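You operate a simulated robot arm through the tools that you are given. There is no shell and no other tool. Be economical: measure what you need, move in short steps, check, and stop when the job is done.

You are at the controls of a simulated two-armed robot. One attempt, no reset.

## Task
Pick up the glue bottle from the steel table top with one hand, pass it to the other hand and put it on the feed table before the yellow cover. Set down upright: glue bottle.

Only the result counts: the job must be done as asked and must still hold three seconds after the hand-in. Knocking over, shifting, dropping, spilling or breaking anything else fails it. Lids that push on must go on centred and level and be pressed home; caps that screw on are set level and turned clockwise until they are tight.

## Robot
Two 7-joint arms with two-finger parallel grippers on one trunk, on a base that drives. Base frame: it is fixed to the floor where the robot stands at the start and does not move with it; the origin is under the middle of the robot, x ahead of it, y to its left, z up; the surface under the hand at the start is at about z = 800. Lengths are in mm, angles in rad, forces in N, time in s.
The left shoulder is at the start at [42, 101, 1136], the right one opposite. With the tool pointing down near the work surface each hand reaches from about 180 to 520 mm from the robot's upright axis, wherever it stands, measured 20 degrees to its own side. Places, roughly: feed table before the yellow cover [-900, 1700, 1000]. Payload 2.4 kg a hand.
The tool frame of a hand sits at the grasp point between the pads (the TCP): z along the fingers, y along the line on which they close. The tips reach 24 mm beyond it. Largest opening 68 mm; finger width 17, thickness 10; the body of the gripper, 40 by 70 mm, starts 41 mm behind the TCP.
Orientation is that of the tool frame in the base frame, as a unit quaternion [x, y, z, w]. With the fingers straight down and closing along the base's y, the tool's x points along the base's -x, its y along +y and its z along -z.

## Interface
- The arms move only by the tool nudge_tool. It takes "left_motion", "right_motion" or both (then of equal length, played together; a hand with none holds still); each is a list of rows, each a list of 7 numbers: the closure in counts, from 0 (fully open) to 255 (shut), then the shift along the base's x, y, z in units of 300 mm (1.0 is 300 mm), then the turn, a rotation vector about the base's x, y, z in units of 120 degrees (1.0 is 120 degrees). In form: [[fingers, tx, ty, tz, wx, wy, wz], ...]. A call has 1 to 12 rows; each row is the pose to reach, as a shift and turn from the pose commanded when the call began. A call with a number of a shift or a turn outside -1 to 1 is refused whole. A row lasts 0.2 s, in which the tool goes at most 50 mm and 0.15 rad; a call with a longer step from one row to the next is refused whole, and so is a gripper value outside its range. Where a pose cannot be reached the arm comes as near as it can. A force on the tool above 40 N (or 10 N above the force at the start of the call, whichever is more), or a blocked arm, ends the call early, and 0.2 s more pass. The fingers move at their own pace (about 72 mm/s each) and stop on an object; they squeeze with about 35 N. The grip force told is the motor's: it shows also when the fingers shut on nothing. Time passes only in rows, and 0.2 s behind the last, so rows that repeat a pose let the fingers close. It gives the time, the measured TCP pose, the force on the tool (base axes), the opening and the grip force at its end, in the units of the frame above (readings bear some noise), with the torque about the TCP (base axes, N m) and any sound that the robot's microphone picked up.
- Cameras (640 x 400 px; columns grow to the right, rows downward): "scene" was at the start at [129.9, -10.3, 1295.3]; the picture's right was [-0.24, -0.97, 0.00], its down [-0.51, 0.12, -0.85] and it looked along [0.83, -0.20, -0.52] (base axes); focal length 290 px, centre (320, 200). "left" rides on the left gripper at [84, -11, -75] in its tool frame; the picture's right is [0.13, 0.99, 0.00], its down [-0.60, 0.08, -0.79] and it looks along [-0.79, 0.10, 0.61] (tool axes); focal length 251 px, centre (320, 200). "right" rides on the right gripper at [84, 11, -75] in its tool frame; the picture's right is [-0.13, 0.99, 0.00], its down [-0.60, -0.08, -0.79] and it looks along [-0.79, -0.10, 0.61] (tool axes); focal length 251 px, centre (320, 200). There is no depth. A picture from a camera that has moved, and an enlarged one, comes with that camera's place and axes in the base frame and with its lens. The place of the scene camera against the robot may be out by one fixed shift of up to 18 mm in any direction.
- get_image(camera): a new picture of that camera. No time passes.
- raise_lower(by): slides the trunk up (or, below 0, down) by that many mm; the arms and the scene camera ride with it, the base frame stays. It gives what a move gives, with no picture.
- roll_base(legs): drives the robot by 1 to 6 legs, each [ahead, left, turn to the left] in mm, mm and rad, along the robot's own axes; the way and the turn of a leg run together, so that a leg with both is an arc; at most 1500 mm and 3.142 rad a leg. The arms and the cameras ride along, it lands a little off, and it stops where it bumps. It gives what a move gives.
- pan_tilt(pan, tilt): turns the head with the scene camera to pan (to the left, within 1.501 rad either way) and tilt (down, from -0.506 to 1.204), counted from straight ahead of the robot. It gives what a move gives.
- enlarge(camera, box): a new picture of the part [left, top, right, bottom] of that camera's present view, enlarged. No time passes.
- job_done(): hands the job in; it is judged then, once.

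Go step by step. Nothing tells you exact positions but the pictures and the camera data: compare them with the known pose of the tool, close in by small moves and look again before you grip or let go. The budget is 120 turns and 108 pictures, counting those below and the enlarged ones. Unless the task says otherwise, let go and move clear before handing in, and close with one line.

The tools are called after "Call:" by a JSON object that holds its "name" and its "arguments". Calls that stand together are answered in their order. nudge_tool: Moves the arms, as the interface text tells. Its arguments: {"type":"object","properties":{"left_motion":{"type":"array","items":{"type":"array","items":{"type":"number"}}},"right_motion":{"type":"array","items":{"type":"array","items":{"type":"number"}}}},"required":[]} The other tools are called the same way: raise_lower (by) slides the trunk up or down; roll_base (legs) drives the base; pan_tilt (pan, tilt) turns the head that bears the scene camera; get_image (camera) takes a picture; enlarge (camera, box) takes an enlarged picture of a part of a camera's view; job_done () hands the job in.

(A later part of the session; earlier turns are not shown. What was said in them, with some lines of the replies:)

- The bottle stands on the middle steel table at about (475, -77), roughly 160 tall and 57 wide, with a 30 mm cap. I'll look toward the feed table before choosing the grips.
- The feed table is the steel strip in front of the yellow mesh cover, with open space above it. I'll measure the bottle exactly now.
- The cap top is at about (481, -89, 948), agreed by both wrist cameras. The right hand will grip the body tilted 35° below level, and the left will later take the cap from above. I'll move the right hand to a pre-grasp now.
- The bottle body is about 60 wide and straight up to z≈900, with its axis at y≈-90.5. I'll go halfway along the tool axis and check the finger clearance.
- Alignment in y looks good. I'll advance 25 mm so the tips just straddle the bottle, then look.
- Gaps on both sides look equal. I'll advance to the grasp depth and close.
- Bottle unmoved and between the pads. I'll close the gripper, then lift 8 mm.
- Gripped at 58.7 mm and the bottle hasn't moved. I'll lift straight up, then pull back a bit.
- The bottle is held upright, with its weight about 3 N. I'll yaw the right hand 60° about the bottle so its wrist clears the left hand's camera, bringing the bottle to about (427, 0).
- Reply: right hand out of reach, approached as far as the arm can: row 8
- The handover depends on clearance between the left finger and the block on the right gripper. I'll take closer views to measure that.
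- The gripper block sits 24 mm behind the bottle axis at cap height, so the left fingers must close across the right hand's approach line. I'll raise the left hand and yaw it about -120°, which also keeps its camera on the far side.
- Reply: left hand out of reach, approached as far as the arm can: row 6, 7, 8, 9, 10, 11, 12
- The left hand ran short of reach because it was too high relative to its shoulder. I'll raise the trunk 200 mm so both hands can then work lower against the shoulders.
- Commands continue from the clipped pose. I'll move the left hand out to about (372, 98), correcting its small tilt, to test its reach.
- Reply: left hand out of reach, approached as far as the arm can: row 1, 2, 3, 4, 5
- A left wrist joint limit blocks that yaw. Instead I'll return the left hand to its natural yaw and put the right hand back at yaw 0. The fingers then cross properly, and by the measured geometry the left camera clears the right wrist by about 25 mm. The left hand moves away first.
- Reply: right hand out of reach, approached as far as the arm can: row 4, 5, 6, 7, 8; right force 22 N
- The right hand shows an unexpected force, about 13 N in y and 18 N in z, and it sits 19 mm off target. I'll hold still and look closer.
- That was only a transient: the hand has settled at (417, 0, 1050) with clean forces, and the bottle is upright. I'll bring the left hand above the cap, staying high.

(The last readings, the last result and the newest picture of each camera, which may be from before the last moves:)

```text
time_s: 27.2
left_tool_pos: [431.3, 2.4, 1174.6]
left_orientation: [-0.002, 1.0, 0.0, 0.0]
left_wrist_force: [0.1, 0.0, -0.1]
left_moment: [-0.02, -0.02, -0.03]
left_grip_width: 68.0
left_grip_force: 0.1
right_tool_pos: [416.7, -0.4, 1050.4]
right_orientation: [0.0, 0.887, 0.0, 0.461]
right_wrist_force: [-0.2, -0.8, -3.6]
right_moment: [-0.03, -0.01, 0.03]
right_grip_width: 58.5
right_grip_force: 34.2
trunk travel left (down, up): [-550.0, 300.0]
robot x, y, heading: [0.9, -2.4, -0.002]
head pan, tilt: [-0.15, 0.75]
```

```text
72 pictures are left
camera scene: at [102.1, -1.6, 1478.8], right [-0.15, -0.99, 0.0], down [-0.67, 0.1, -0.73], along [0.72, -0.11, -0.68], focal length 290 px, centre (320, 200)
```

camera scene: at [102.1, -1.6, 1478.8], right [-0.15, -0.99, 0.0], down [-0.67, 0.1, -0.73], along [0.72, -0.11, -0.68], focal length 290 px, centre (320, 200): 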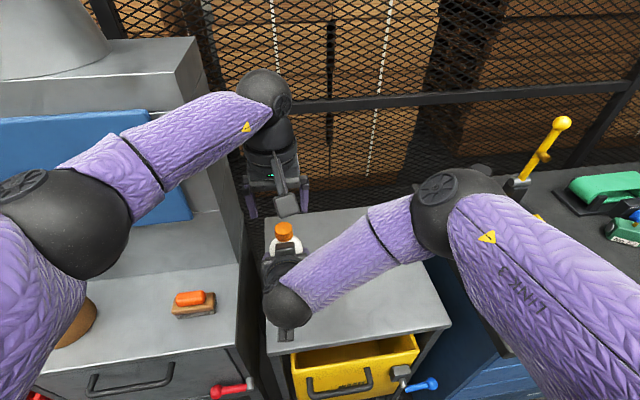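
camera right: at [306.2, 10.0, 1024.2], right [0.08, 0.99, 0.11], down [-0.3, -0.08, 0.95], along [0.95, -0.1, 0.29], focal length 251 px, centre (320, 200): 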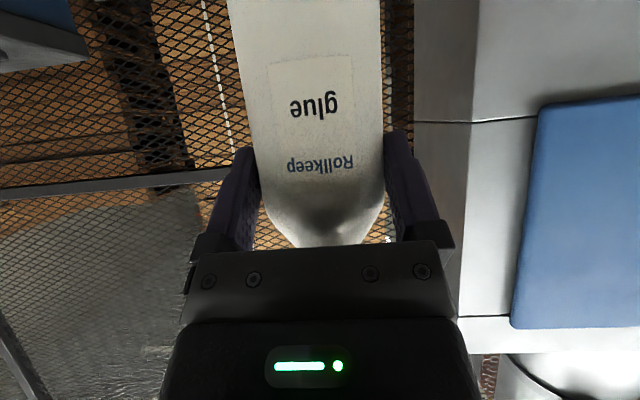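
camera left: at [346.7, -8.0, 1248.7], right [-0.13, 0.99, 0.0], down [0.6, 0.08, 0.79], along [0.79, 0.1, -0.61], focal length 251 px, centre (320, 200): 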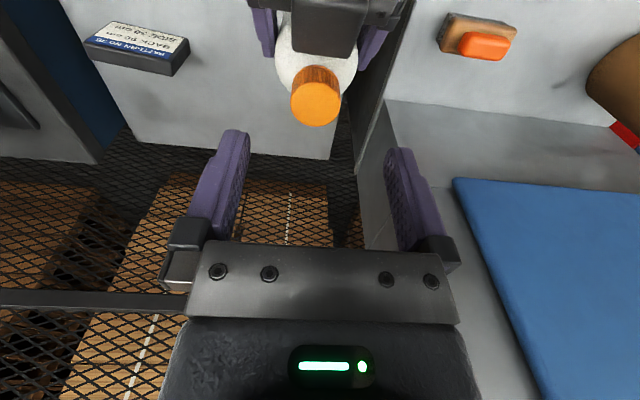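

The cap is centred at (427.5, -0.4), top about 1118. I'll align and descend until the tips are at cap-top level, then check.

Call:
{"name": "nudge_tool", "arguments": {"left_motion": [[0, -0.011, -0.009, -0.03, 0, 0, 0], [0, -0.011, -0.009, -0.08, 0, 0, 0], [0, -0.011, -0.009, -0.12, 0, 0, 0], [0, -0.011, -0.009, -0.12, 0, 0, 0]]}}

Call:
{"name": "get_image", "arguments": {"camera": "left"}}

Call:
{"name": "enlarge", "arguments": {"camera": "scene", "box": [220, 140, 360, 340]}}

```text
time_s: 28.2
left_tool_pos: [425.9, 0.7, 1139.4]
left_orientation: [-0.002, 1.0, 0.0, 0.0]
left_wrist_force: [-0.1, -0.8, 1.0]
left_moment: [-0.02, 0.04, 0.03]
left_grip_width: 68.2
left_grip_force: 0.1
right_tool_pos: [416.5, 0.2, 1049.4]
right_orientation: [0.0, 0.887, 0.0, 0.461]
right_wrist_force: [0.5, 0.7, -4.2]
right_moment: [0.01, 0.07, -0.01]
right_grip_width: 58.2
right_grip_force: 34.2
trunk travel left (down, up): [-550.0, 300.0]
robot x, y, heading: [-0.8, 1.3, -0.002]
head pan, tilt: [-0.15, 0.75]
```

```text
71 pictures are left
camera left: at [342.8, -9.7, 1213.7], right [-0.13, 0.99, 0.0], down [0.6, 0.08, 0.79], along [0.79, 0.1, -0.61], focal length 251 px, centre (320, 200)
```

left: 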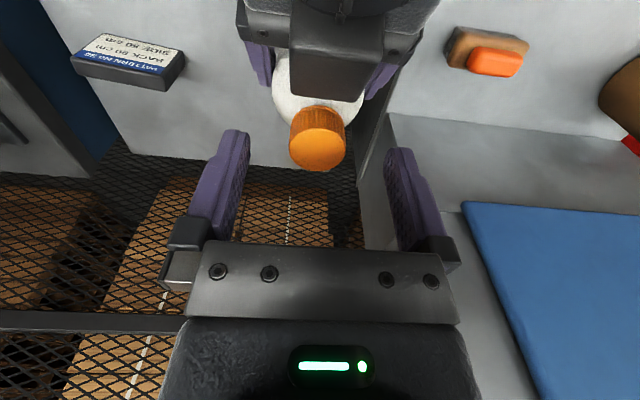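

```text
2.00 times, centred on (290, 240) of scene
camera zoom: at [102.1, -1.4, 1478.8], right [-0.15, -0.99, 0.0], down [-0.67, 0.1, -0.73], along [0.72, -0.11, -0.68], focal length 579 px, centre (380, 120)
```

zoom: 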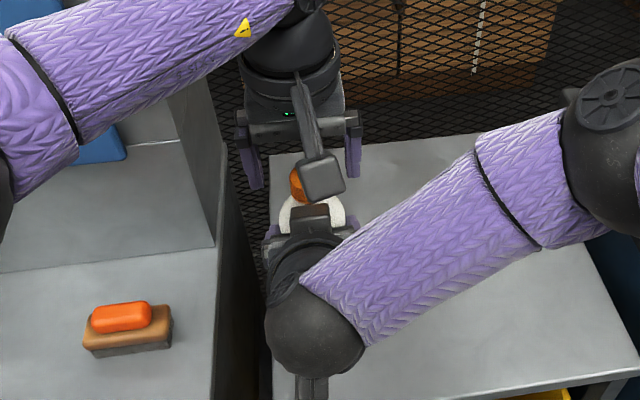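

Centred. I'll descend the last 14 mm and close the left fingers on the cap.

Call:
{"name": "nudge_tool", "arguments": {"left_motion": [[0, 0.006, -0.001, -0.024, 0, 0, 0], [0, 0.006, -0.001, -0.048, 0, 0, 0], [0, 0.006, -0.001, -0.048, 0, 0, 0]]}}

Call:
{"name": "get_image", "arguments": {"camera": "left"}}

```text
time_s: 29.0
left_tool_pos: [427.4, -1.2, 1126.3]
left_orientation: [-0.002, 1.0, 0.0, 0.0]
left_wrist_force: [0.1, -0.6, 0.1]
left_moment: [0.01, -0.01, 0.01]
left_grip_width: 68.0
left_grip_force: 0.1
right_tool_pos: [415.5, 0.9, 1049.9]
right_orientation: [0.0, 0.887, 0.0, 0.461]
right_wrist_force: [0.3, 0.6, -2.8]
right_moment: [-0.01, 0.02, 0.0]
right_grip_width: 58.4
right_grip_force: 35.2
trunk travel left (down, up): [-550.0, 300.0]
robot x, y, heading: [-1.6, -2.4, -0.0]
head pan, tilt: [-0.15, 0.75]
```

```text
69 pictures are left
camera left: at [344.3, -11.1, 1199.9], right [-0.13, 0.99, 0.0], down [0.6, 0.08, 0.79], along [0.79, 0.1, -0.61], focal length 251 px, centre (320, 200)
```

left: 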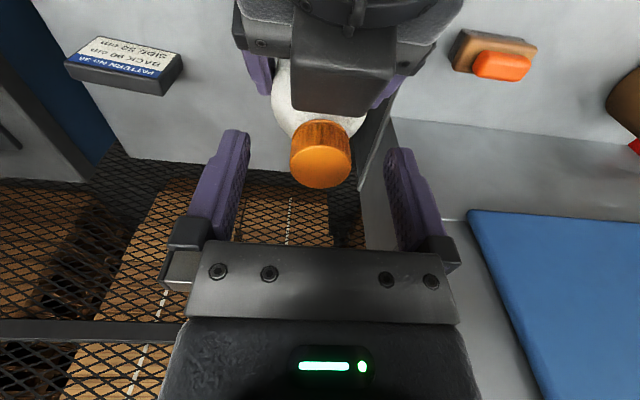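

Call:
{"name": "nudge_tool", "arguments": {"left_motion": [[100, 0, 0, 0, 0, 0, 0], [180, 0, 0, 0, 0, 0, 0], [255, 0, 0, 0, 0, 0, 0], [255, 0, 0, 0, 0, 0, 0]]}}

Call:
{"name": "get_image", "arguments": {"camera": "left"}}

```text
time_s: 30.0
left_tool_pos: [428.0, 0.1, 1126.2]
left_orientation: [-0.002, 1.0, 0.0, 0.0]
left_wrist_force: [0.1, 2.7, -0.2]
left_moment: [0.07, -0.01, 0.0]
left_grip_width: 28.7
left_grip_force: 35.2
right_tool_pos: [417.4, 0.4, 1049.9]
right_orientation: [0.0, 0.887, 0.0, 0.462]
right_wrist_force: [-1.2, -2.9, -3.4]
right_moment: [0.19, -0.02, -0.06]
right_grip_width: 58.3
right_grip_force: 35.3
trunk travel left (down, up): [-550.0, 300.0]
robot x, y, heading: [0.7, -2.6, 0.004]
head pan, tilt: [-0.15, 0.75]
```

```text
68 pictures are left
camera left: at [344.4, -10.8, 1199.9], right [-0.13, 0.99, 0.0], down [0.6, 0.08, 0.79], along [0.79, 0.11, -0.61], focal length 251 px, centre (320, 200)
```

left: 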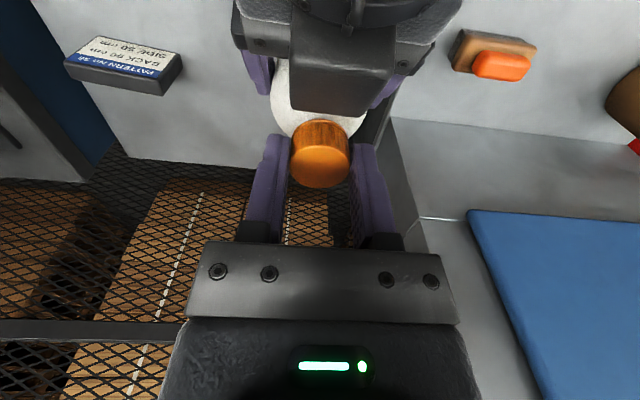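

The left hand holds the cap at 28.7 mm. I'll open the right hand, then back it off along its own axis.

Call:
{"name": "nudge_tool", "arguments": {"left_motion": [[255, 0, 0, 0, 0, 0, 0], [255, 0, 0, 0, 0, 0, 0], [255, 0, 0, 0, 0, 0, 0]], "right_motion": [[100, 0, 0, 0, 0, 0, 0], [0, 0, 0, 0, 0, 0, 0], [0, 0, 0, 0, 0, 0, 0]]}}

Call:
{"name": "get_image", "arguments": {"camera": "right"}}

```text
time_s: 30.8
left_tool_pos: [427.3, 0.4, 1125.5]
left_orientation: [-0.002, 1.0, 0.001, 0.001]
left_wrist_force: [-0.2, -0.3, 0.3]
left_moment: [0.0, -0.01, 0.02]
left_grip_width: 28.8
left_grip_force: 35.1
right_tool_pos: [415.9, 0.9, 1050.2]
right_orientation: [-0.001, 0.887, 0.0, 0.462]
right_wrist_force: [0.3, 0.6, -0.1]
right_moment: [-0.01, 0.01, -0.06]
right_grip_width: 68.0
right_grip_force: 0.0
trunk travel left (down, up): [-550.0, 300.0]
robot x, y, heading: [0.4, -3.9, -0.004]
head pan, tilt: [-0.15, 0.75]
```

```text
67 pictures are left
camera right: at [306.0, 11.0, 1024.3], right [0.07, 0.99, 0.11], down [-0.3, -0.08, 0.95], along [0.95, -0.1, 0.29], focal length 251 px, centre (320, 200)
```

right: 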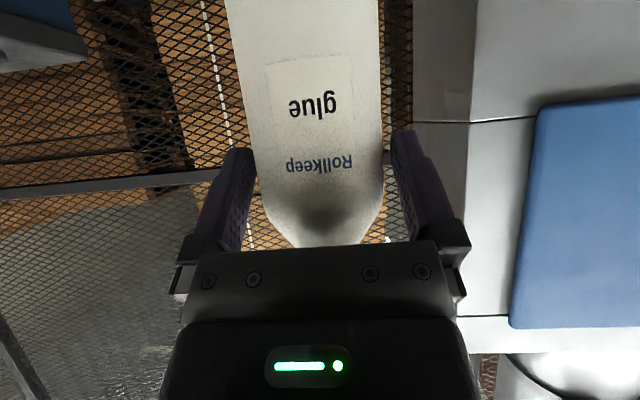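

Call:
{"name": "nudge_tool", "arguments": {"left_motion": [[255, 0, 0, 0, 0, 0, 0], [255, 0, 0, 0, 0, 0, 0]]}}

Call:
{"name": "get_image", "arguments": {"camera": "right"}}

Call:
{"name": "get_image", "arguments": {"camera": "left"}}

```text
time_s: 31.4
left_tool_pos: [428.0, -0.7, 1126.2]
left_orientation: [-0.002, 1.0, -0.001, 0.0]
left_wrist_force: [0.3, -0.5, 0.0]
left_moment: [-0.02, -0.01, -0.02]
left_grip_width: 28.8
left_grip_force: 34.6
right_tool_pos: [417.2, 0.5, 1050.0]
right_orientation: [0.0, 0.888, -0.001, 0.461]
right_wrist_force: [-0.5, 0.1, 0.1]
right_moment: [0.02, 0.0, 0.01]
right_grip_width: 67.9
right_grip_force: 0.0
trunk travel left (down, up): [-550.0, 300.0]
robot x, y, heading: [-0.4, 0.2, 0.001]
head pan, tilt: [-0.15, 0.75]
```

```text
66 pictures are left
camera right: at [306.0, 10.9, 1024.3], right [0.07, 0.99, 0.11], down [-0.3, -0.08, 0.95], along [0.95, -0.1, 0.29], focal length 251 px, centre (320, 200)
```

right: 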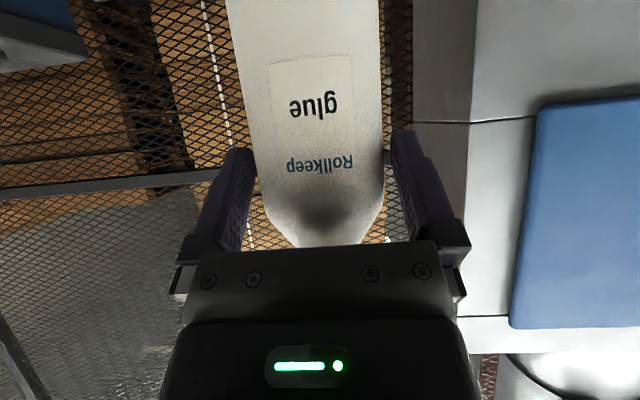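

```text
65 pictures are left
camera left: at [344.3, -10.9, 1200.0], right [-0.13, 0.99, 0.0], down [0.6, 0.08, 0.79], along [0.79, 0.1, -0.61], focal length 251 px, centre (320, 200)
```

left: 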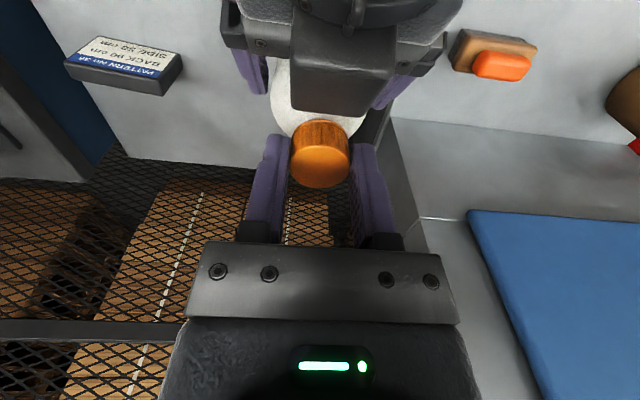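

The bottle hangs in place and is steady. I'll back the right hand off slowly along its axis.

Call:
{"name": "nudge_tool", "arguments": {"right_motion": [[0, -0.02, 0, 0.014, 0, 0, 0], [0, -0.04, 0, 0.028, 0, 0, 0], [0, -0.04, 0, 0.028, 0, 0, 0]]}}

Call:
{"name": "get_image", "arguments": {"camera": "right"}}

Call:
{"name": "get_image", "arguments": {"camera": "left"}}

```text
time_s: 32.2
left_tool_pos: [428.1, 0.1, 1126.5]
left_orientation: [-0.002, 1.0, 0.0, 0.001]
left_wrist_force: [0.2, 0.3, 0.9]
left_moment: [-0.02, 0.02, -0.01]
left_grip_width: 29.3
left_grip_force: 34.9
right_tool_pos: [405.1, -1.7, 1058.8]
right_orientation: [0.0, 0.887, 0.0, 0.462]
right_wrist_force: [0.1, 0.2, 0.1]
right_moment: [0.01, -0.02, 0.01]
right_grip_width: 68.0
right_grip_force: 0.0
trunk travel left (down, up): [-550.0, 300.0]
robot x, y, heading: [-0.7, -0.3, -0.003]
head pan, tilt: [-0.15, 0.75]
```

```text
64 pictures are left
camera right: at [293.4, 10.1, 1032.7], right [0.07, 0.99, 0.11], down [-0.3, -0.08, 0.95], along [0.95, -0.1, 0.29], focal length 251 px, centre (320, 200)
```

right: 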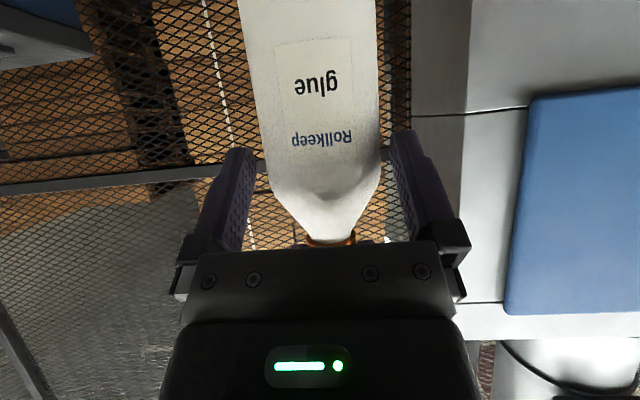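

```text
63 pictures are left
camera left: at [344.4, -11.0, 1200.0], right [-0.13, 0.99, 0.0], down [0.6, 0.08, 0.79], along [0.79, 0.1, -0.61], focal length 251 px, centre (320, 200)
```

left: 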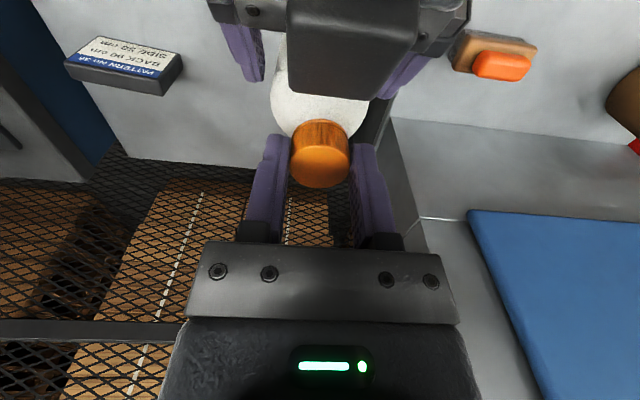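

The bottle hangs safely from the left hand. I'll withdraw the right hand back and slightly down, to stay clear of the left camera, and then out to the right.

Call:
{"name": "nudge_tool", "arguments": {"right_motion": [[0, -0.04, 0, -0.02, 0, 0, 0], [0, -0.09, 0, -0.05, 0, 0, 0], [0, -0.15, 0, -0.08, 0, 0, 0], [0, -0.15, -0.12, -0.08, 0, 0, 0], [0, -0.15, -0.25, -0.08, 0, 0, 0], [0, -0.15, -0.4, -0.08, 0, 0, 0], [0, -0.15, -0.55, -0.08, 0, 0, 0], [0, -0.15, -0.7, -0.08, 0, 0, 0], [0, -0.15, -0.7, -0.08, 0, 0, 0]]}}

Call:
{"name": "get_image", "arguments": {"camera": "scene"}}

Call:
{"name": "get_image", "arguments": {"camera": "left"}}

```text
time_s: 34.2
left_tool_pos: [427.1, 1.9, 1126.0]
left_orientation: [-0.002, 1.0, 0.0, 0.001]
left_wrist_force: [0.1, 0.5, 0.1]
left_moment: [-0.05, 0.02, -0.01]
left_grip_width: 28.9
left_grip_force: 35.3
right_tool_pos: [412.4, -115.0, 1118.9]
right_orientation: [0.002, 0.89, -0.005, 0.457]
right_wrist_force: [-0.2, 0.3, -0.4]
right_moment: [-0.04, 0.02, 0.0]
right_grip_width: 68.2
right_grip_force: 0.1
right hand out of reach, approached as far as the arm can: row 5, 6, 7, 8, 9
trunk travel left (down, up): [-550.0, 300.0]
robot x, y, heading: [-3.4, -2.7, -0.0]
head pan, tilt: [-0.15, 0.75]
```

```text
62 pictures are left
camera scene: at [102.2, 0.8, 1478.8], right [-0.15, -0.99, 0.0], down [-0.67, 0.1, -0.73], along [0.72, -0.11, -0.68], focal length 290 px, centre (320, 200)
```

scene: 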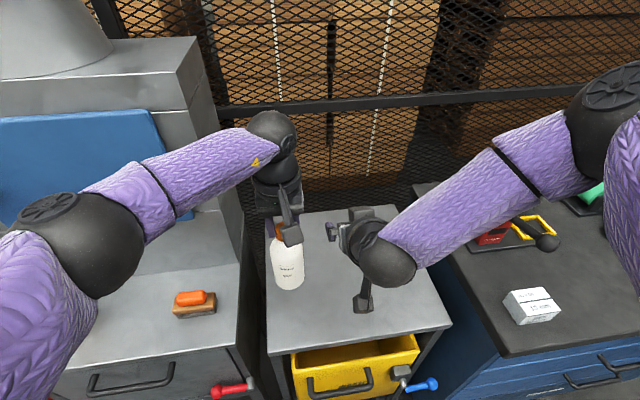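

```text
61 pictures are left
camera left: at [344.4, -9.1, 1199.9], right [-0.13, 0.99, 0.0], down [0.6, 0.08, 0.79], along [0.79, 0.1, -0.61], focal length 251 px, centre (320, 200)
```

left: 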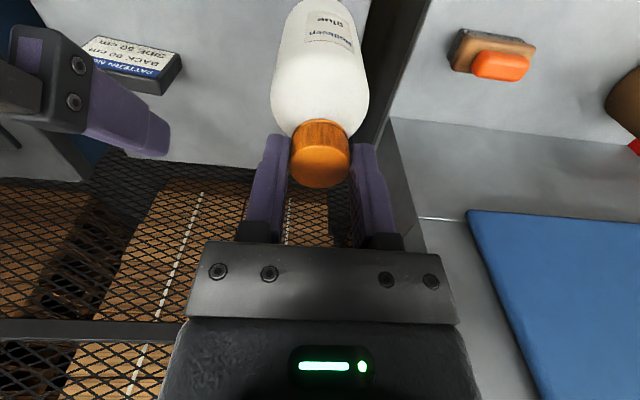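

The handover worked: the bottle hangs upright from the left hand. I'll tuck the right hand into a neutral pose and look around before driving.

Call:
{"name": "nudge_tool", "arguments": {"left_motion": [[255, -0.02, 0, 0.02, 0, 0, 0], [255, -0.04, 0, 0.04, 0, 0, 0], [255, -0.06, 0, 0.06, 0, 0, 0], [255, -0.08, 0, 0.08, 0, 0, 0], [255, -0.1, 0, 0.1, 0, 0, 0], [255, -0.12, 0.02, 0.1, 0, 0, 0], [255, -0.12, 0.04, 0.1, 0, 0, 0], [255, -0.12, 0.06, 0.1, 0, 0, 0], [255, -0.12, 0.06, 0.1, 0, 0, 0]], "right_motion": [[0, 0, -0.08, 0, 0, 0, 0], [0, -0.03, -0.16, 0, 0, 0.06, 0], [0, -0.06, -0.24, 0, 0, 0.12, 0], [0, -0.09, -0.32, 0, 0, 0.18, 0], [0, -0.12, -0.4, 0, 0, 0.24, 0], [0, -0.12, -0.43, 0, 0, 0.3, 0], [0, -0.12, -0.43, 0, 0, 0.36, 0], [0, -0.12, -0.43, 0, 0, 0.42, 0], [0, -0.12, -0.43, 0, 0, 0.457, 0]]}}

Call:
{"name": "pan_tilt", "arguments": {"pan": 1.5, "tilt": 0.6}}

Call:
{"name": "get_image", "arguments": {"camera": "scene"}}

Call:
{"name": "get_image", "arguments": {"camera": "left"}}

```text
time_s: 36.2
left_tool_pos: [391.1, 17.6, 1155.6]
left_orientation: [-0.001, 1.0, 0.0, 0.0]
left_wrist_force: [0.3, 0.2, -3.3]
left_moment: [0.0, 0.01, 0.04]
left_grip_width: 28.8
left_grip_force: 34.8
right_tool_pos: [377.1, -252.7, 1121.5]
right_orientation: [0.0, 1.0, 0.0, 0.0]
right_wrist_force: [0.0, 0.2, -0.2]
right_moment: [0.02, -0.02, -0.01]
right_grip_width: 67.9
right_grip_force: 0.0
right hand out of reach, approached as far as the arm can: row 1
trunk travel left (down, up): [-550.0, 300.0]
robot x, y, heading: [-0.6, -2.5, 0.001]
head pan, tilt: [-0.15, 0.75]
```

```text
time_s: 37.9
left_tool_pos: [390.1, 17.5, 1155.2]
left_orientation: [-0.002, 1.0, 0.0, -0.001]
left_wrist_force: [-0.1, 0.7, -3.3]
left_moment: [-0.01, -0.01, 0.01]
left_grip_width: 28.9
left_grip_force: 34.8
right_tool_pos: [375.5, -252.3, 1120.3]
right_orientation: [0.0, 1.0, -0.001, 0.001]
right_wrist_force: [-0.1, -0.2, -0.5]
right_moment: [0.05, 0.0, 0.0]
right_grip_width: 68.1
right_grip_force: 0.1
trunk travel left (down, up): [-550.0, 300.0]
robot x, y, heading: [-1.3, -4.2, 0.001]
head pan, tilt: [1.499, 0.6]
```

```text
60 pictures are left
camera scene: at [26.5, 99.0, 1491.7], right [1.0, -0.07, 0.0], down [-0.04, -0.56, -0.83], along [0.06, 0.82, -0.56], focal length 290 px, centre (320, 200)
```

scene: 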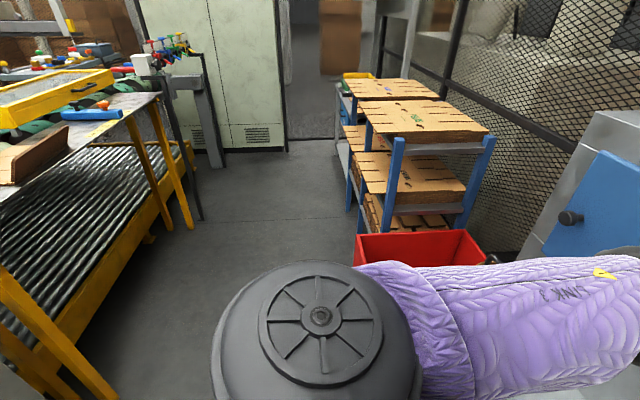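

```text
59 pictures are left
camera left: at [307.8, 6.5, 1229.2], right [-0.13, 0.99, 0.0], down [0.6, 0.08, 0.79], along [0.79, 0.1, -0.61], focal length 251 px, centre (320, 200)
```

left: 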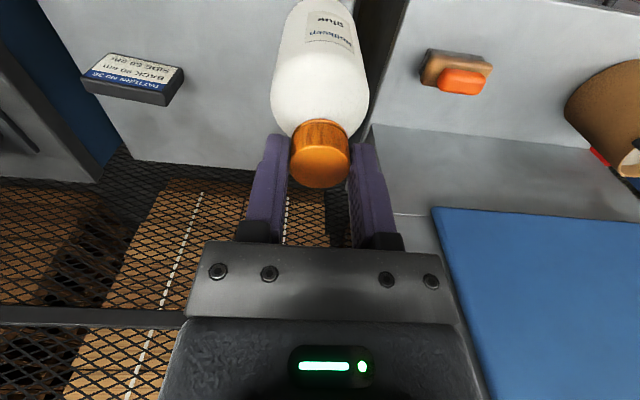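

The feed table's front edge runs along x≈-880, from y≈1000 to 2100. Before backing up I'll turn a little so the head can see behind.

Call:
{"name": "roll_base", "arguments": {"legs": [[-60, 0, 0.3]]}}

Call:
{"name": "pan_tilt", "arguments": {"pan": 1.5, "tilt": 0.75}}

Call:
{"name": "get_image", "arguments": {"camera": "scene"}}

```text
time_s: 39.3
left_tool_pos: [311.6, 123.6, 1156.0]
left_orientation: [-0.15, 0.989, 0.0, 0.0]
left_wrist_force: [0.4, -0.1, -4.6]
left_moment: [0.0, 0.02, -0.01]
left_grip_width: 28.7
left_grip_force: 35.6
right_tool_pos: [375.6, -140.5, 1119.2]
right_orientation: [-0.147, 0.989, 0.0, 0.001]
right_wrist_force: [-0.3, 0.1, -0.1]
right_moment: [0.0, 0.0, 0.01]
right_grip_width: 67.9
right_grip_force: 0.0
trunk travel left (down, up): [-550.0, 300.0]
robot x, y, heading: [-59.3, -8.0, 0.297]
head pan, tilt: [1.499, 0.6]
```

```text
time_s: 40.0
left_tool_pos: [311.1, 121.9, 1154.3]
left_orientation: [-0.149, 0.989, 0.001, 0.0]
left_wrist_force: [-0.3, 0.7, -3.3]
left_moment: [-0.02, -0.03, -0.02]
left_grip_width: 28.9
left_grip_force: 35.4
right_tool_pos: [376.2, -140.2, 1120.0]
right_orientation: [-0.148, 0.989, 0.001, 0.001]
right_wrist_force: [0.3, 0.7, 0.3]
right_moment: [0.02, -0.01, -0.02]
right_grip_width: 67.9
right_grip_force: 0.0
trunk travel left (down, up): [-550.0, 300.0]
robot x, y, heading: [-56.7, -7.0, 0.296]
head pan, tilt: [1.499, 0.75]
```

```text
58 pictures are left
camera scene: at [-57.1, 88.0, 1478.9], right [0.97, 0.22, 0.0], down [0.15, -0.66, -0.73], along [-0.16, 0.71, -0.68], focal length 290 px, centre (320, 200)
```

scene: 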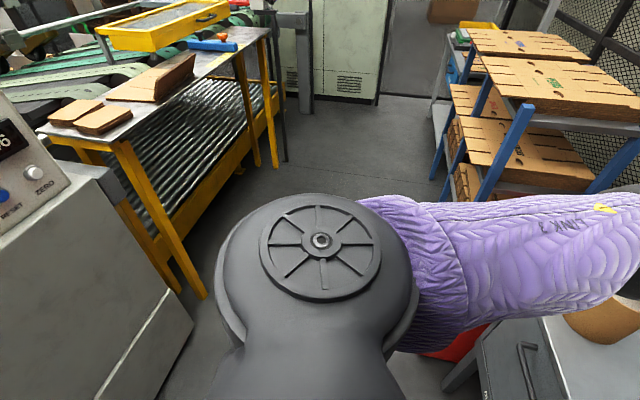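

A scale cabinet stands behind to the left, at x < -800. I'll back off about 250 mm, turn to face along +y, and check again.

Call:
{"name": "roll_base", "arguments": {"legs": [[-250, 80, 0], [0, 0, 1.275]]}}

Call:
{"name": "pan_tilt", "arguments": {"pan": 0.5, "tilt": 0.6}}

Call:
{"name": "get_image", "arguments": {"camera": "scene"}}

```text
time_s: 45.0
left_tool_pos: [-340.3, 383.8, 1154.9]
left_orientation: [-0.707, 0.707, 0.0, 0.0]
left_wrist_force: [-0.5, -0.7, -2.6]
left_moment: [-0.04, -0.01, 0.0]
left_grip_width: 28.7
left_grip_force: 35.1
right_tool_pos: [-70.5, 368.1, 1120.5]
right_orientation: [-0.706, 0.708, 0.0, 0.001]
right_wrist_force: [-0.3, -0.8, -0.3]
right_moment: [0.0, 0.02, -0.03]
right_grip_width: 67.8
right_grip_force: 0.0
trunk travel left (down, up): [-550.0, 300.0]
robot x, y, heading: [-326.0, -5.7, 1.572]
head pan, tilt: [1.499, 0.75]
```

```text
time_s: 46.3
left_tool_pos: [-340.0, 383.6, 1155.6]
left_orientation: [0.708, -0.707, 0.0, 0.0]
left_wrist_force: [-0.4, 0.1, -4.1]
left_moment: [-0.04, 0.01, 0.02]
left_grip_width: 28.7
left_grip_force: 35.2
right_tool_pos: [-69.8, 369.0, 1119.7]
right_orientation: [-0.706, 0.708, 0.001, 0.0]
right_wrist_force: [-0.1, -0.9, -0.3]
right_moment: [0.0, 0.01, 0.03]
right_grip_width: 68.2
right_grip_force: 0.0
trunk travel left (down, up): [-550.0, 300.0]
robot x, y, heading: [-324.1, -10.2, 1.568]
head pan, tilt: [0.499, 0.6]
```

```text
57 pictures are left
camera scene: at [-362.7, 98.6, 1491.7], right [0.88, 0.48, 0.0], down [0.27, -0.5, -0.82], along [-0.39, 0.72, -0.57], focal length 290 px, centre (320, 200)
```

scene: 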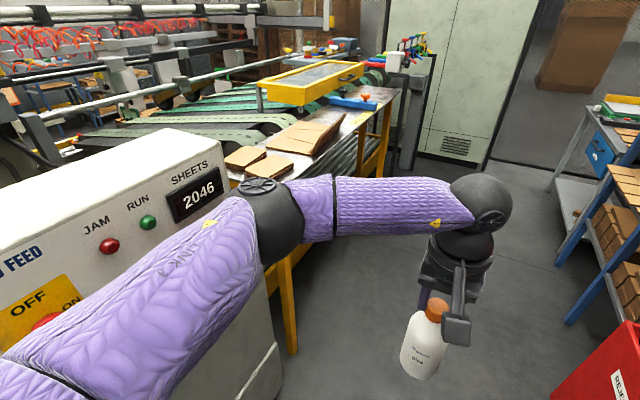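

The way ahead is clear. I'll drive 1500 along the aisle, then turn left to face the feed table.

Call:
{"name": "roll_base", "arguments": {"legs": [[1500, 0, 0], [100, 0, 0], [0, 0, 1.571]]}}

Call:
{"name": "pan_tilt", "arguments": {"pan": 0.0, "tilt": 0.6}}

Call:
{"name": "get_image", "arguments": {"camera": "scene"}}

Call:
{"name": "get_image", "arguments": {"camera": "left"}}

```text
time_s: 58.2
left_tool_pos: [-716.4, 1551.0, 1154.9]
left_orientation: [1.0, 0.006, -0.001, 0.0]
left_wrist_force: [0.1, -0.6, -3.3]
left_moment: [0.0, -0.02, -0.04]
left_grip_width: 28.8
left_grip_force: 35.1
right_tool_pos: [-704.9, 1822.1, 1119.5]
right_orientation: [1.0, 0.004, -0.001, 0.0]
right_wrist_force: [0.2, -0.6, 0.0]
right_moment: [-0.02, 0.0, -0.01]
right_grip_width: 68.0
right_grip_force: 0.1
trunk travel left (down, up): [-550.0, 300.0]
robot x, y, heading: [-325.4, 1571.5, -3.13]
head pan, tilt: [0.499, 0.6]
```

```text
time_s: 59.1
left_tool_pos: [-716.7, 1551.6, 1155.4]
left_orientation: [1.0, 0.006, 0.0, 0.0]
left_wrist_force: [-0.2, -0.4, -4.1]
left_moment: [-0.02, -0.02, -0.01]
left_grip_width: 28.9
left_grip_force: 34.6
right_tool_pos: [-704.4, 1820.9, 1118.9]
right_orientation: [1.0, 0.005, -0.002, 0.0]
right_wrist_force: [-0.2, 0.2, -0.3]
right_moment: [0.0, -0.06, 0.01]
right_grip_width: 67.8
right_grip_force: 0.0
trunk travel left (down, up): [-550.0, 300.0]
robot x, y, heading: [-322.1, 1575.4, -3.127]
head pan, tilt: [0.0, 0.6]
```

```text
56 pictures are left
camera scene: at [-428.2, 1581.9, 1491.7], right [-0.01, 1.0, 0.0], down [0.57, 0.01, -0.82], along [-0.82, -0.01, -0.57], focal length 290 px, centre (320, 200)
```

scene: 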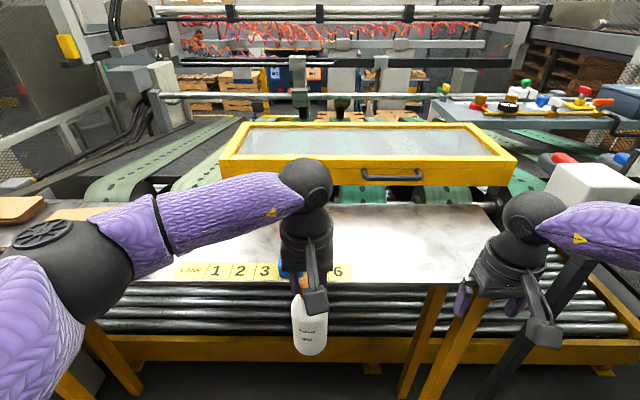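

```text
55 pictures are left
camera left: at [-632.6, 1563.5, 1229.1], right [0.14, -0.99, 0.0], down [-0.6, -0.09, 0.79], along [-0.78, -0.11, -0.61], focal length 251 px, centre (320, 200)
```

left: 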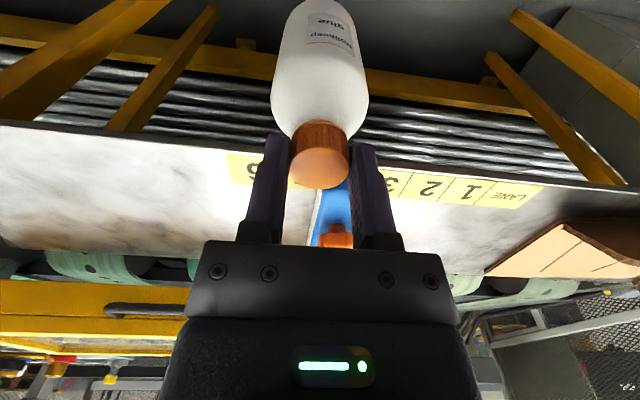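

I'm facing the feed table, with lane numbers on its front edge and the yellow cover behind. The clear steel is right of the blue bar. I'll raise the trunk so the bottle clears the table, then shift sideways to line up with that spot.

Call:
{"name": "raise_lower", "arguments": {"by": 130}}

Call:
{"name": "roll_base", "arguments": {"legs": [[0, -160, -0.014]]}}

Call:
{"name": "get_image", "arguments": {"camera": "scene"}}

Call:
{"name": "get_image", "arguments": {"camera": "left"}}

```text
time_s: 60.7
left_tool_pos: [-717.5, 1552.4, 1286.4]
left_orientation: [1.0, 0.006, 0.001, -0.001]
left_wrist_force: [0.3, 0.7, -3.5]
left_moment: [0.02, -0.03, 0.02]
left_grip_width: 28.4
left_grip_force: 35.2
right_tool_pos: [-705.5, 1819.7, 1250.5]
right_orientation: [1.0, 0.005, -0.001, 0.0]
right_wrist_force: [0.1, -0.2, 0.0]
right_moment: [0.01, 0.0, -0.03]
right_grip_width: 68.0
right_grip_force: 0.1
trunk travel left (down, up): [-680.0, 169.0]
robot x, y, heading: [-326.8, 1572.0, -3.128]
head pan, tilt: [0.0, 0.6]
```

```text
time_s: 62.1
left_tool_pos: [-717.1, 1715.0, 1285.6]
left_orientation: [1.0, 0.0, 0.0, 0.0]
left_wrist_force: [-0.2, 0.4, -3.5]
left_moment: [-0.04, 0.02, 0.01]
left_grip_width: 28.7
left_grip_force: 35.5
right_tool_pos: [-701.5, 1984.9, 1249.6]
right_orientation: [1.0, -0.003, -0.001, 0.0]
right_wrist_force: [0.5, 0.8, -0.2]
right_moment: [0.0, -0.02, -0.01]
right_grip_width: 68.3
right_grip_force: 0.0
trunk travel left (down, up): [-680.0, 169.0]
robot x, y, heading: [-323.5, 1733.1, 3.137]
head pan, tilt: [0.0, 0.6]
```

```text
54 pictures are left
camera scene: at [-423.6, 1742.7, 1621.8], right [0.0, 1.0, 0.0], down [0.57, 0.0, -0.82], along [-0.82, 0.0, -0.57], focal length 290 px, centre (320, 200)
```

scene: 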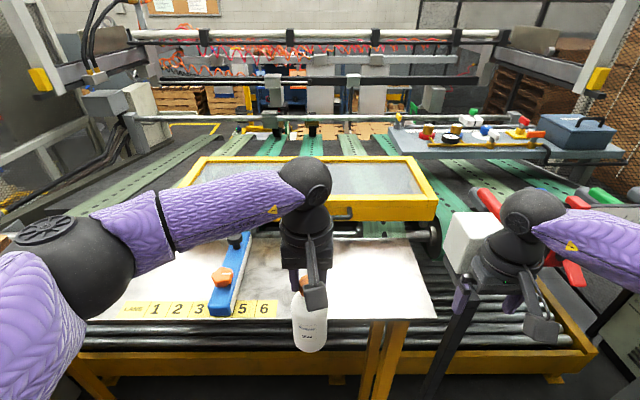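

```text
53 pictures are left
camera left: at [-633.1, 1726.7, 1359.1], right [0.13, -0.99, 0.0], down [-0.6, -0.08, 0.79], along [-0.79, -0.1, -0.61], focal length 251 px, centre (320, 200)
```

left: 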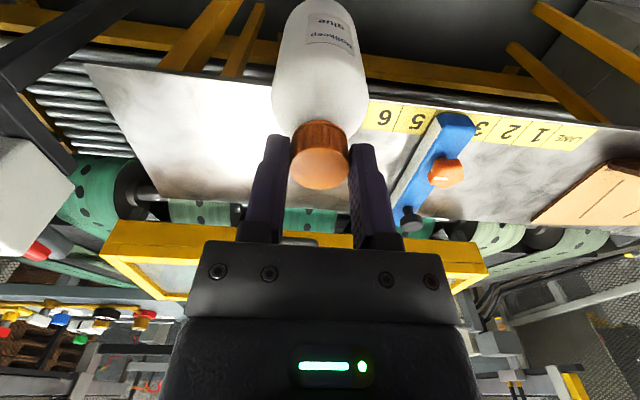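

The free steel spans x≈-830 to -1100, and y≈1560 to 2000 to the right of the blue bar. My target is (-960, 1715). I'll drive ahead 170 mm with the bottle high.

Call:
{"name": "roll_base", "arguments": {"legs": [[170, 0, 0.004]]}}

Call:
{"name": "nudge_tool", "arguments": {"left_motion": [[255, -0.08, 0, -0.05, 0, 0, 0], [255, -0.16, 0, -0.12, 0, 0, 0], [255, -0.23, 0, -0.22, 0, 0, 0], [255, -0.23, 0, -0.3, 0, 0, 0], [255, -0.23, 0, -0.3, 0, 0, 0]]}}

Call:
{"name": "get_image", "arguments": {"camera": "scene"}}

Call:
{"name": "get_image", "arguments": {"camera": "left"}}

```text
time_s: 63.6
left_tool_pos: [-886.3, 1713.3, 1285.2]
left_orientation: [1.0, 0.002, 0.001, 0.0]
left_wrist_force: [-0.7, 0.1, -4.2]
left_moment: [0.02, -0.02, 0.0]
left_grip_width: 28.7
left_grip_force: 35.4
right_tool_pos: [-870.4, 1983.7, 1250.7]
right_orientation: [1.0, 0.0, 0.0, 0.0]
right_wrist_force: [-0.4, 0.1, -0.5]
right_moment: [0.01, -0.01, -0.03]
right_grip_width: 68.3
right_grip_force: 0.1
trunk travel left (down, up): [-680.0, 169.0]
robot x, y, heading: [-495.5, 1727.7, -3.145]
head pan, tilt: [0.0, 0.6]
```

```text
time_s: 64.8
left_tool_pos: [-941.5, 1709.9, 1199.4]
left_orientation: [1.0, 0.001, -0.003, 0.0]
left_wrist_force: [-0.9, 1.6, 27.7]
left_moment: [0.09, 0.87, 0.03]
left_grip_width: 28.9
left_grip_force: 35.1
left hand out of reach, approached as far as the arm can: row 3, 4, 5
right_tool_pos: [-868.1, 1982.9, 1250.6]
right_orientation: [1.0, 0.0, -0.002, 0.0]
right_wrist_force: [0.2, 1.1, -0.3]
right_moment: [-0.04, 0.0, -0.02]
right_grip_width: 67.8
right_grip_force: 0.2
trunk travel left (down, up): [-680.0, 169.0]
robot x, y, heading: [-495.5, 1732.1, -3.141]
head pan, tilt: [0.0, 0.6]
```

```text
52 pictures are left
camera scene: at [-587.8, 1741.9, 1622.4], right [0.0, 1.0, 0.0], down [0.56, 0.0, -0.83], along [-0.83, 0.0, -0.56], focal length 290 px, centre (320, 200)
```

scene: 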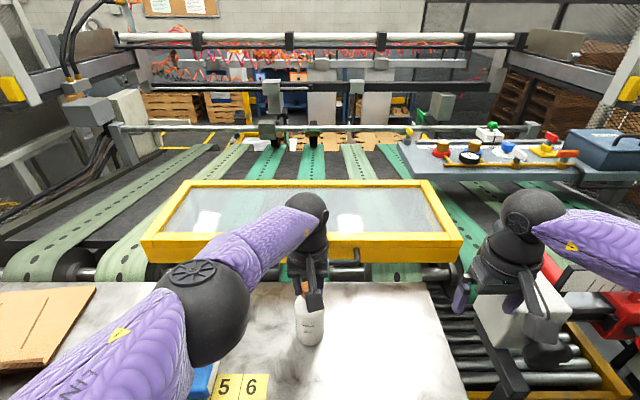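

```text
51 pictures are left
camera left: at [-856.6, 1721.6, 1273.2], right [0.13, -0.99, 0.0], down [-0.6, -0.08, 0.8], along [-0.79, -0.1, -0.6], focal length 251 px, centre (320, 200)
```

left: 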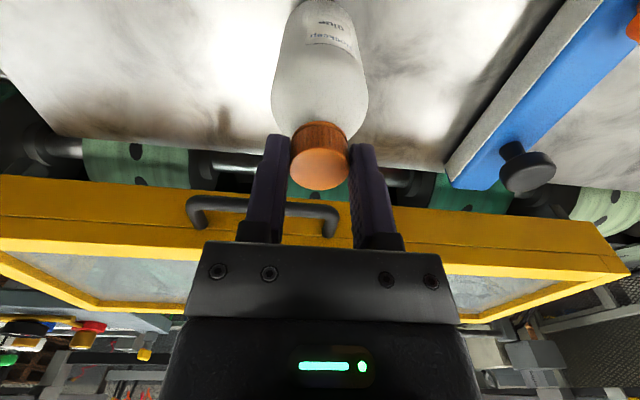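

The force reading looks like the settling transient I saw before. I'll hold still and re-read before anything else.

Call:
{"name": "nudge_tool", "arguments": {"left_motion": [[255, 0, 0, 0, 0, 0, 0], [255, 0, 0, 0, 0, 0, 0], [255, 0, 0, 0, 0, 0, 0]]}}

Call:
{"name": "get_image", "arguments": {"camera": "left"}}

Call:
{"name": "get_image", "arguments": {"camera": "scene"}}

```text
time_s: 65.6
left_tool_pos: [-939.5, 1709.2, 1199.1]
left_orientation: [1.0, 0.001, -0.002, 0.001]
left_wrist_force: [-3.1, 3.4, 38.5]
left_moment: [0.11, 0.27, 0.04]
left_grip_width: 28.9
left_grip_force: 34.9
right_tool_pos: [-866.1, 1982.7, 1251.0]
right_orientation: [1.0, -0.001, -0.003, 0.0]
right_wrist_force: [-0.2, 0.0, -0.1]
right_moment: [-0.02, 0.02, 0.0]
right_grip_width: 68.0
right_grip_force: 0.0
trunk travel left (down, up): [-680.0, 169.0]
robot x, y, heading: [-493.5, 1729.2, -3.143]
head pan, tilt: [0.0, 0.6]
```

```text
50 pictures are left
camera left: at [-855.9, 1721.8, 1272.8], right [0.13, -0.99, 0.0], down [-0.6, -0.08, 0.79], along [-0.79, -0.11, -0.61], focal length 251 px, centre (320, 200)
```

left: 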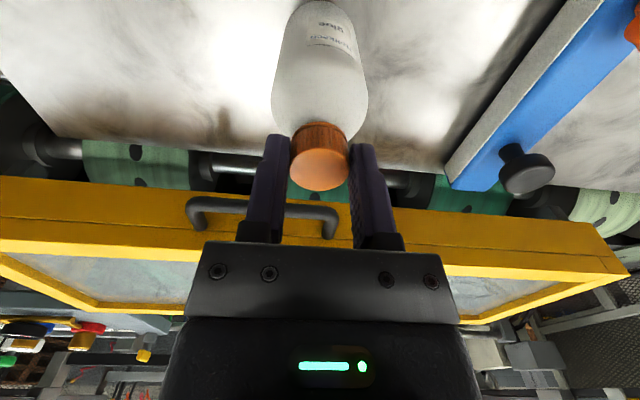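

```text
49 pictures are left
camera scene: at [-587.3, 1742.2, 1622.2], right [0.0, 1.0, 0.0], down [0.56, 0.0, -0.83], along [-0.83, 0.0, -0.56], focal length 290 px, centre (320, 200)
```

scene: 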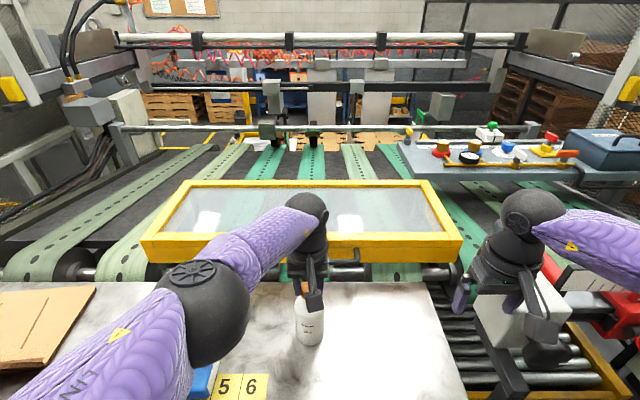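

A steady 38 N upward means the bottle is standing on the table, which is higher than I guessed (z≈1040). I'll ease up a few mm to relieve the load and look closer.

Call:
{"name": "nudge_tool", "arguments": {"left_motion": [[255, 0, 0, 0.01, 0, 0, 0], [255, 0, 0, 0.01, 0, 0, 0]]}}

Call:
{"name": "enlarge", "arguments": {"camera": "scene", "box": [250, 240, 380, 370]}}

Call:
{"name": "enlarge", "arguments": {"camera": "left", "box": [220, 0, 420, 200]}}

```text
time_s: 66.2
left_tool_pos: [-941.7, 1709.3, 1198.9]
left_orientation: [1.0, 0.001, 0.001, 0.0]
left_wrist_force: [1.0, 3.0, 5.7]
left_moment: [0.29, 0.06, -0.03]
left_grip_width: 28.7
left_grip_force: 34.6
right_tool_pos: [-869.6, 1983.1, 1249.1]
right_orientation: [1.0, 0.001, -0.002, 0.0]
right_wrist_force: [-0.4, -0.7, -0.9]
right_moment: [0.01, -0.02, -0.03]
right_grip_width: 67.9
right_grip_force: 0.0
trunk travel left (down, up): [-680.0, 169.0]
robot x, y, heading: [-493.3, 1728.1, -3.146]
head pan, tilt: [0.0, 0.6]
```

```text
3.08 times, centred on (315, 305) of scene
camera zoom: at [-589.9, 1741.9, 1621.6], right [0.0, 1.0, 0.0], down [0.56, 0.0, -0.83], along [-0.83, 0.0, -0.56], focal length 891 px, centre (335, -123)
```

zoom: 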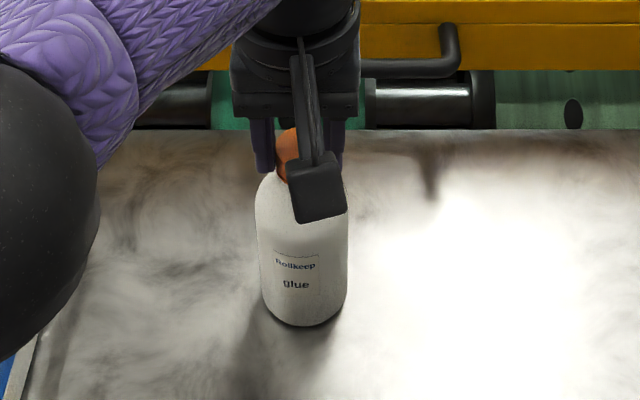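

```text
2.00 times, centred on (320, 100) of left
camera zoom: at [-857.0, 1720.8, 1273.4], right [0.13, -0.99, 0.0], down [-0.61, -0.08, 0.79], along [-0.78, -0.11, -0.61], focal length 503 px, centre (320, 400)
```

zoom: 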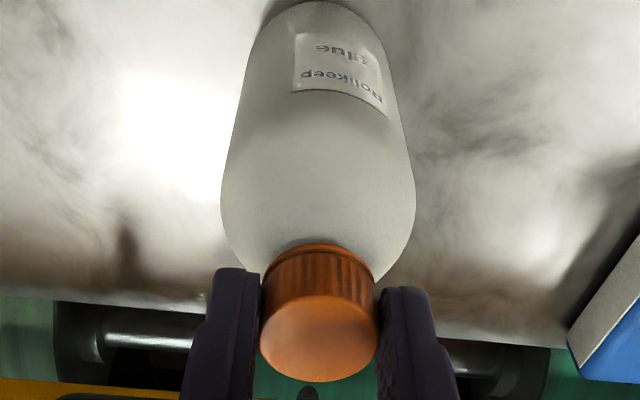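

The bottle is standing upright on the clear steel at about (-941, 1709), well clear of the bar and cover. I'll ease off a touch and open the fingers.

Call:
{"name": "nudge_tool", "arguments": {"left_motion": [[255, 0, 0, 0.004, 0, 0, 0], [200, 0, 0, 0.004, 0, 0, 0], [120, 0, 0, 0.004, 0, 0, 0], [0, 0, 0, 0.004, 0, 0, 0], [0, 0, 0, 0.004, 0, 0, 0], [0, 0, 0, 0.004, 0, 0, 0]]}}

Call:
{"name": "get_image", "arguments": {"camera": "left"}}

Call:
{"name": "enlarge", "arguments": {"camera": "scene", "box": [250, 240, 380, 370]}}

```text
time_s: 67.6
left_tool_pos: [-942.3, 1709.1, 1202.0]
left_orientation: [1.0, 0.001, 0.001, 0.0]
left_wrist_force: [-0.1, -0.2, 0.8]
left_moment: [0.0, 0.0, -0.02]
left_grip_width: 68.2
left_grip_force: 0.0
right_tool_pos: [-869.0, 1982.8, 1251.4]
right_orientation: [1.0, -0.001, -0.001, 0.0]
right_wrist_force: [0.1, 0.5, -0.7]
right_moment: [-0.03, -0.01, 0.02]
right_grip_width: 67.9
right_grip_force: 0.1
trunk travel left (down, up): [-680.0, 169.0]
robot x, y, heading: [-491.0, 1731.3, -3.141]
head pan, tilt: [0.0, 0.6]
```

```text
46 pictures are left
camera left: at [-857.8, 1720.4, 1274.9], right [0.13, -0.99, 0.0], down [-0.6, -0.08, 0.79], along [-0.79, -0.11, -0.61], focal length 251 px, centre (320, 200)
```

left: 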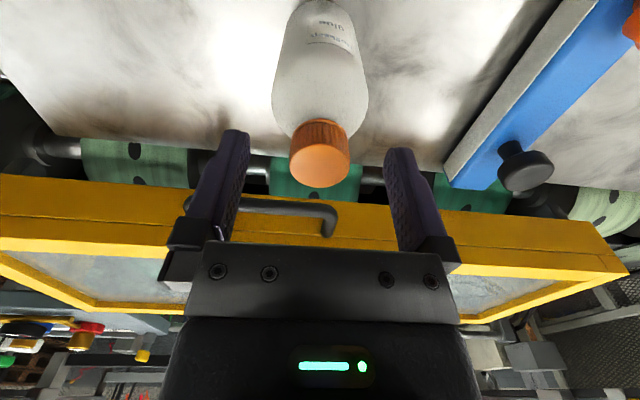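

```text
3.08 times, centred on (315, 305) of scene
camera zoom: at [-590.5, 1741.3, 1621.8], right [0.0, 1.0, 0.0], down [0.57, 0.0, -0.82], along [-0.82, 0.0, -0.57], focal length 891 px, centre (335, -123)
```

zoom: 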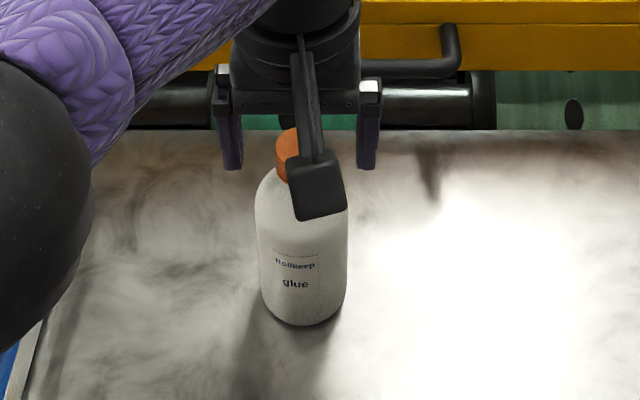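

The bottle stands free. I'll withdraw straight up with the trunk, then back off and check.

Call:
{"name": "raise_lower", "arguments": {"by": 110}}

Call:
{"name": "roll_base", "arguments": {"legs": [[-200, 0, 0]]}}

Call:
{"name": "get_image", "arguments": {"camera": "scene"}}

Call:
{"name": "enlarge", "arguments": {"camera": "left", "box": [220, 60, 460, 210]}}

```text
time_s: 69.0
left_tool_pos: [-943.2, 1707.8, 1309.2]
left_orientation: [1.0, 0.002, 0.001, 0.0]
left_wrist_force: [-0.4, 0.3, 0.1]
left_moment: [0.02, -0.01, 0.02]
left_grip_width: 67.9
left_grip_force: 0.0
right_tool_pos: [-869.6, 1982.6, 1360.0]
right_orientation: [1.0, -0.001, 0.0, 0.0]
right_wrist_force: [-0.6, 0.0, 0.2]
right_moment: [0.0, 0.03, 0.01]
right_grip_width: 68.2
right_grip_force: 0.0
trunk travel left (down, up): [-790.0, 60.0]
robot x, y, heading: [-492.5, 1732.6, -3.145]
head pan, tilt: [0.0, 0.6]
```

```text
time_s: 70.6
left_tool_pos: [-743.3, 1708.6, 1310.9]
left_orientation: [1.0, 0.0, 0.0, 0.0]
left_wrist_force: [-0.3, 1.2, 0.6]
left_moment: [0.0, -0.01, -0.01]
left_grip_width: 68.0
left_grip_force: 0.0
right_tool_pos: [-668.5, 1983.2, 1360.3]
right_orientation: [1.0, -0.002, -0.002, 0.0]
right_wrist_force: [-0.3, 0.1, -0.1]
right_moment: [0.02, 0.02, 0.01]
right_grip_width: 68.0
right_grip_force: 0.1
trunk travel left (down, up): [-790.0, 60.0]
robot x, y, heading: [-294.3, 1730.1, 3.14]
head pan, tilt: [0.0, 0.6]
```

```text
44 pictures are left
camera scene: at [-389.5, 1741.3, 1731.9], right [0.0, 1.0, 0.0], down [0.56, 0.0, -0.83], along [-0.83, 0.0, -0.56], focal length 290 px, centre (320, 200)
```

scene: 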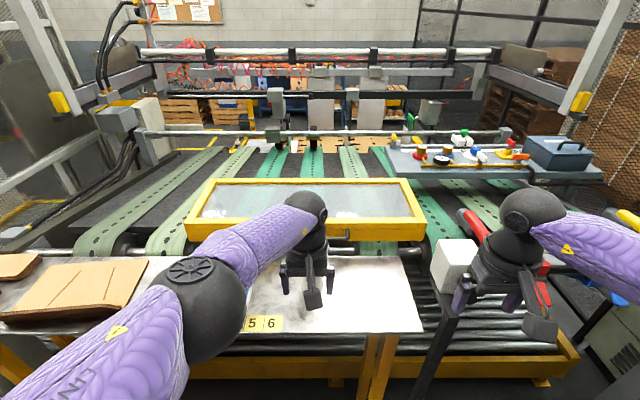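

```text
2.67 times, centred on (340, 135) of left
camera zoom: at [-658.4, 1720.4, 1384.8], right [0.13, -0.99, 0.0], down [-0.6, -0.08, 0.79], along [-0.79, -0.1, -0.61], focal length 670 px, centre (267, 373)
```

zoom: 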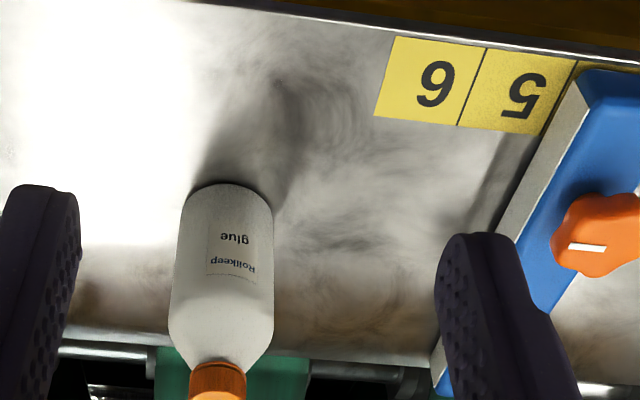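

The glue bottle stands upright on the feed table in front of the yellow cover. Both hands are clear and nothing else has moved, so I'm handing in.

Call:
{"name": "job_done", "arguments": {}}

```text
The job is handed in.
```

The glue bottle was picked up with the right hand, passed to the left and set down upright on the feed table in front of the yellow cover, with both hands clear at hand-in.
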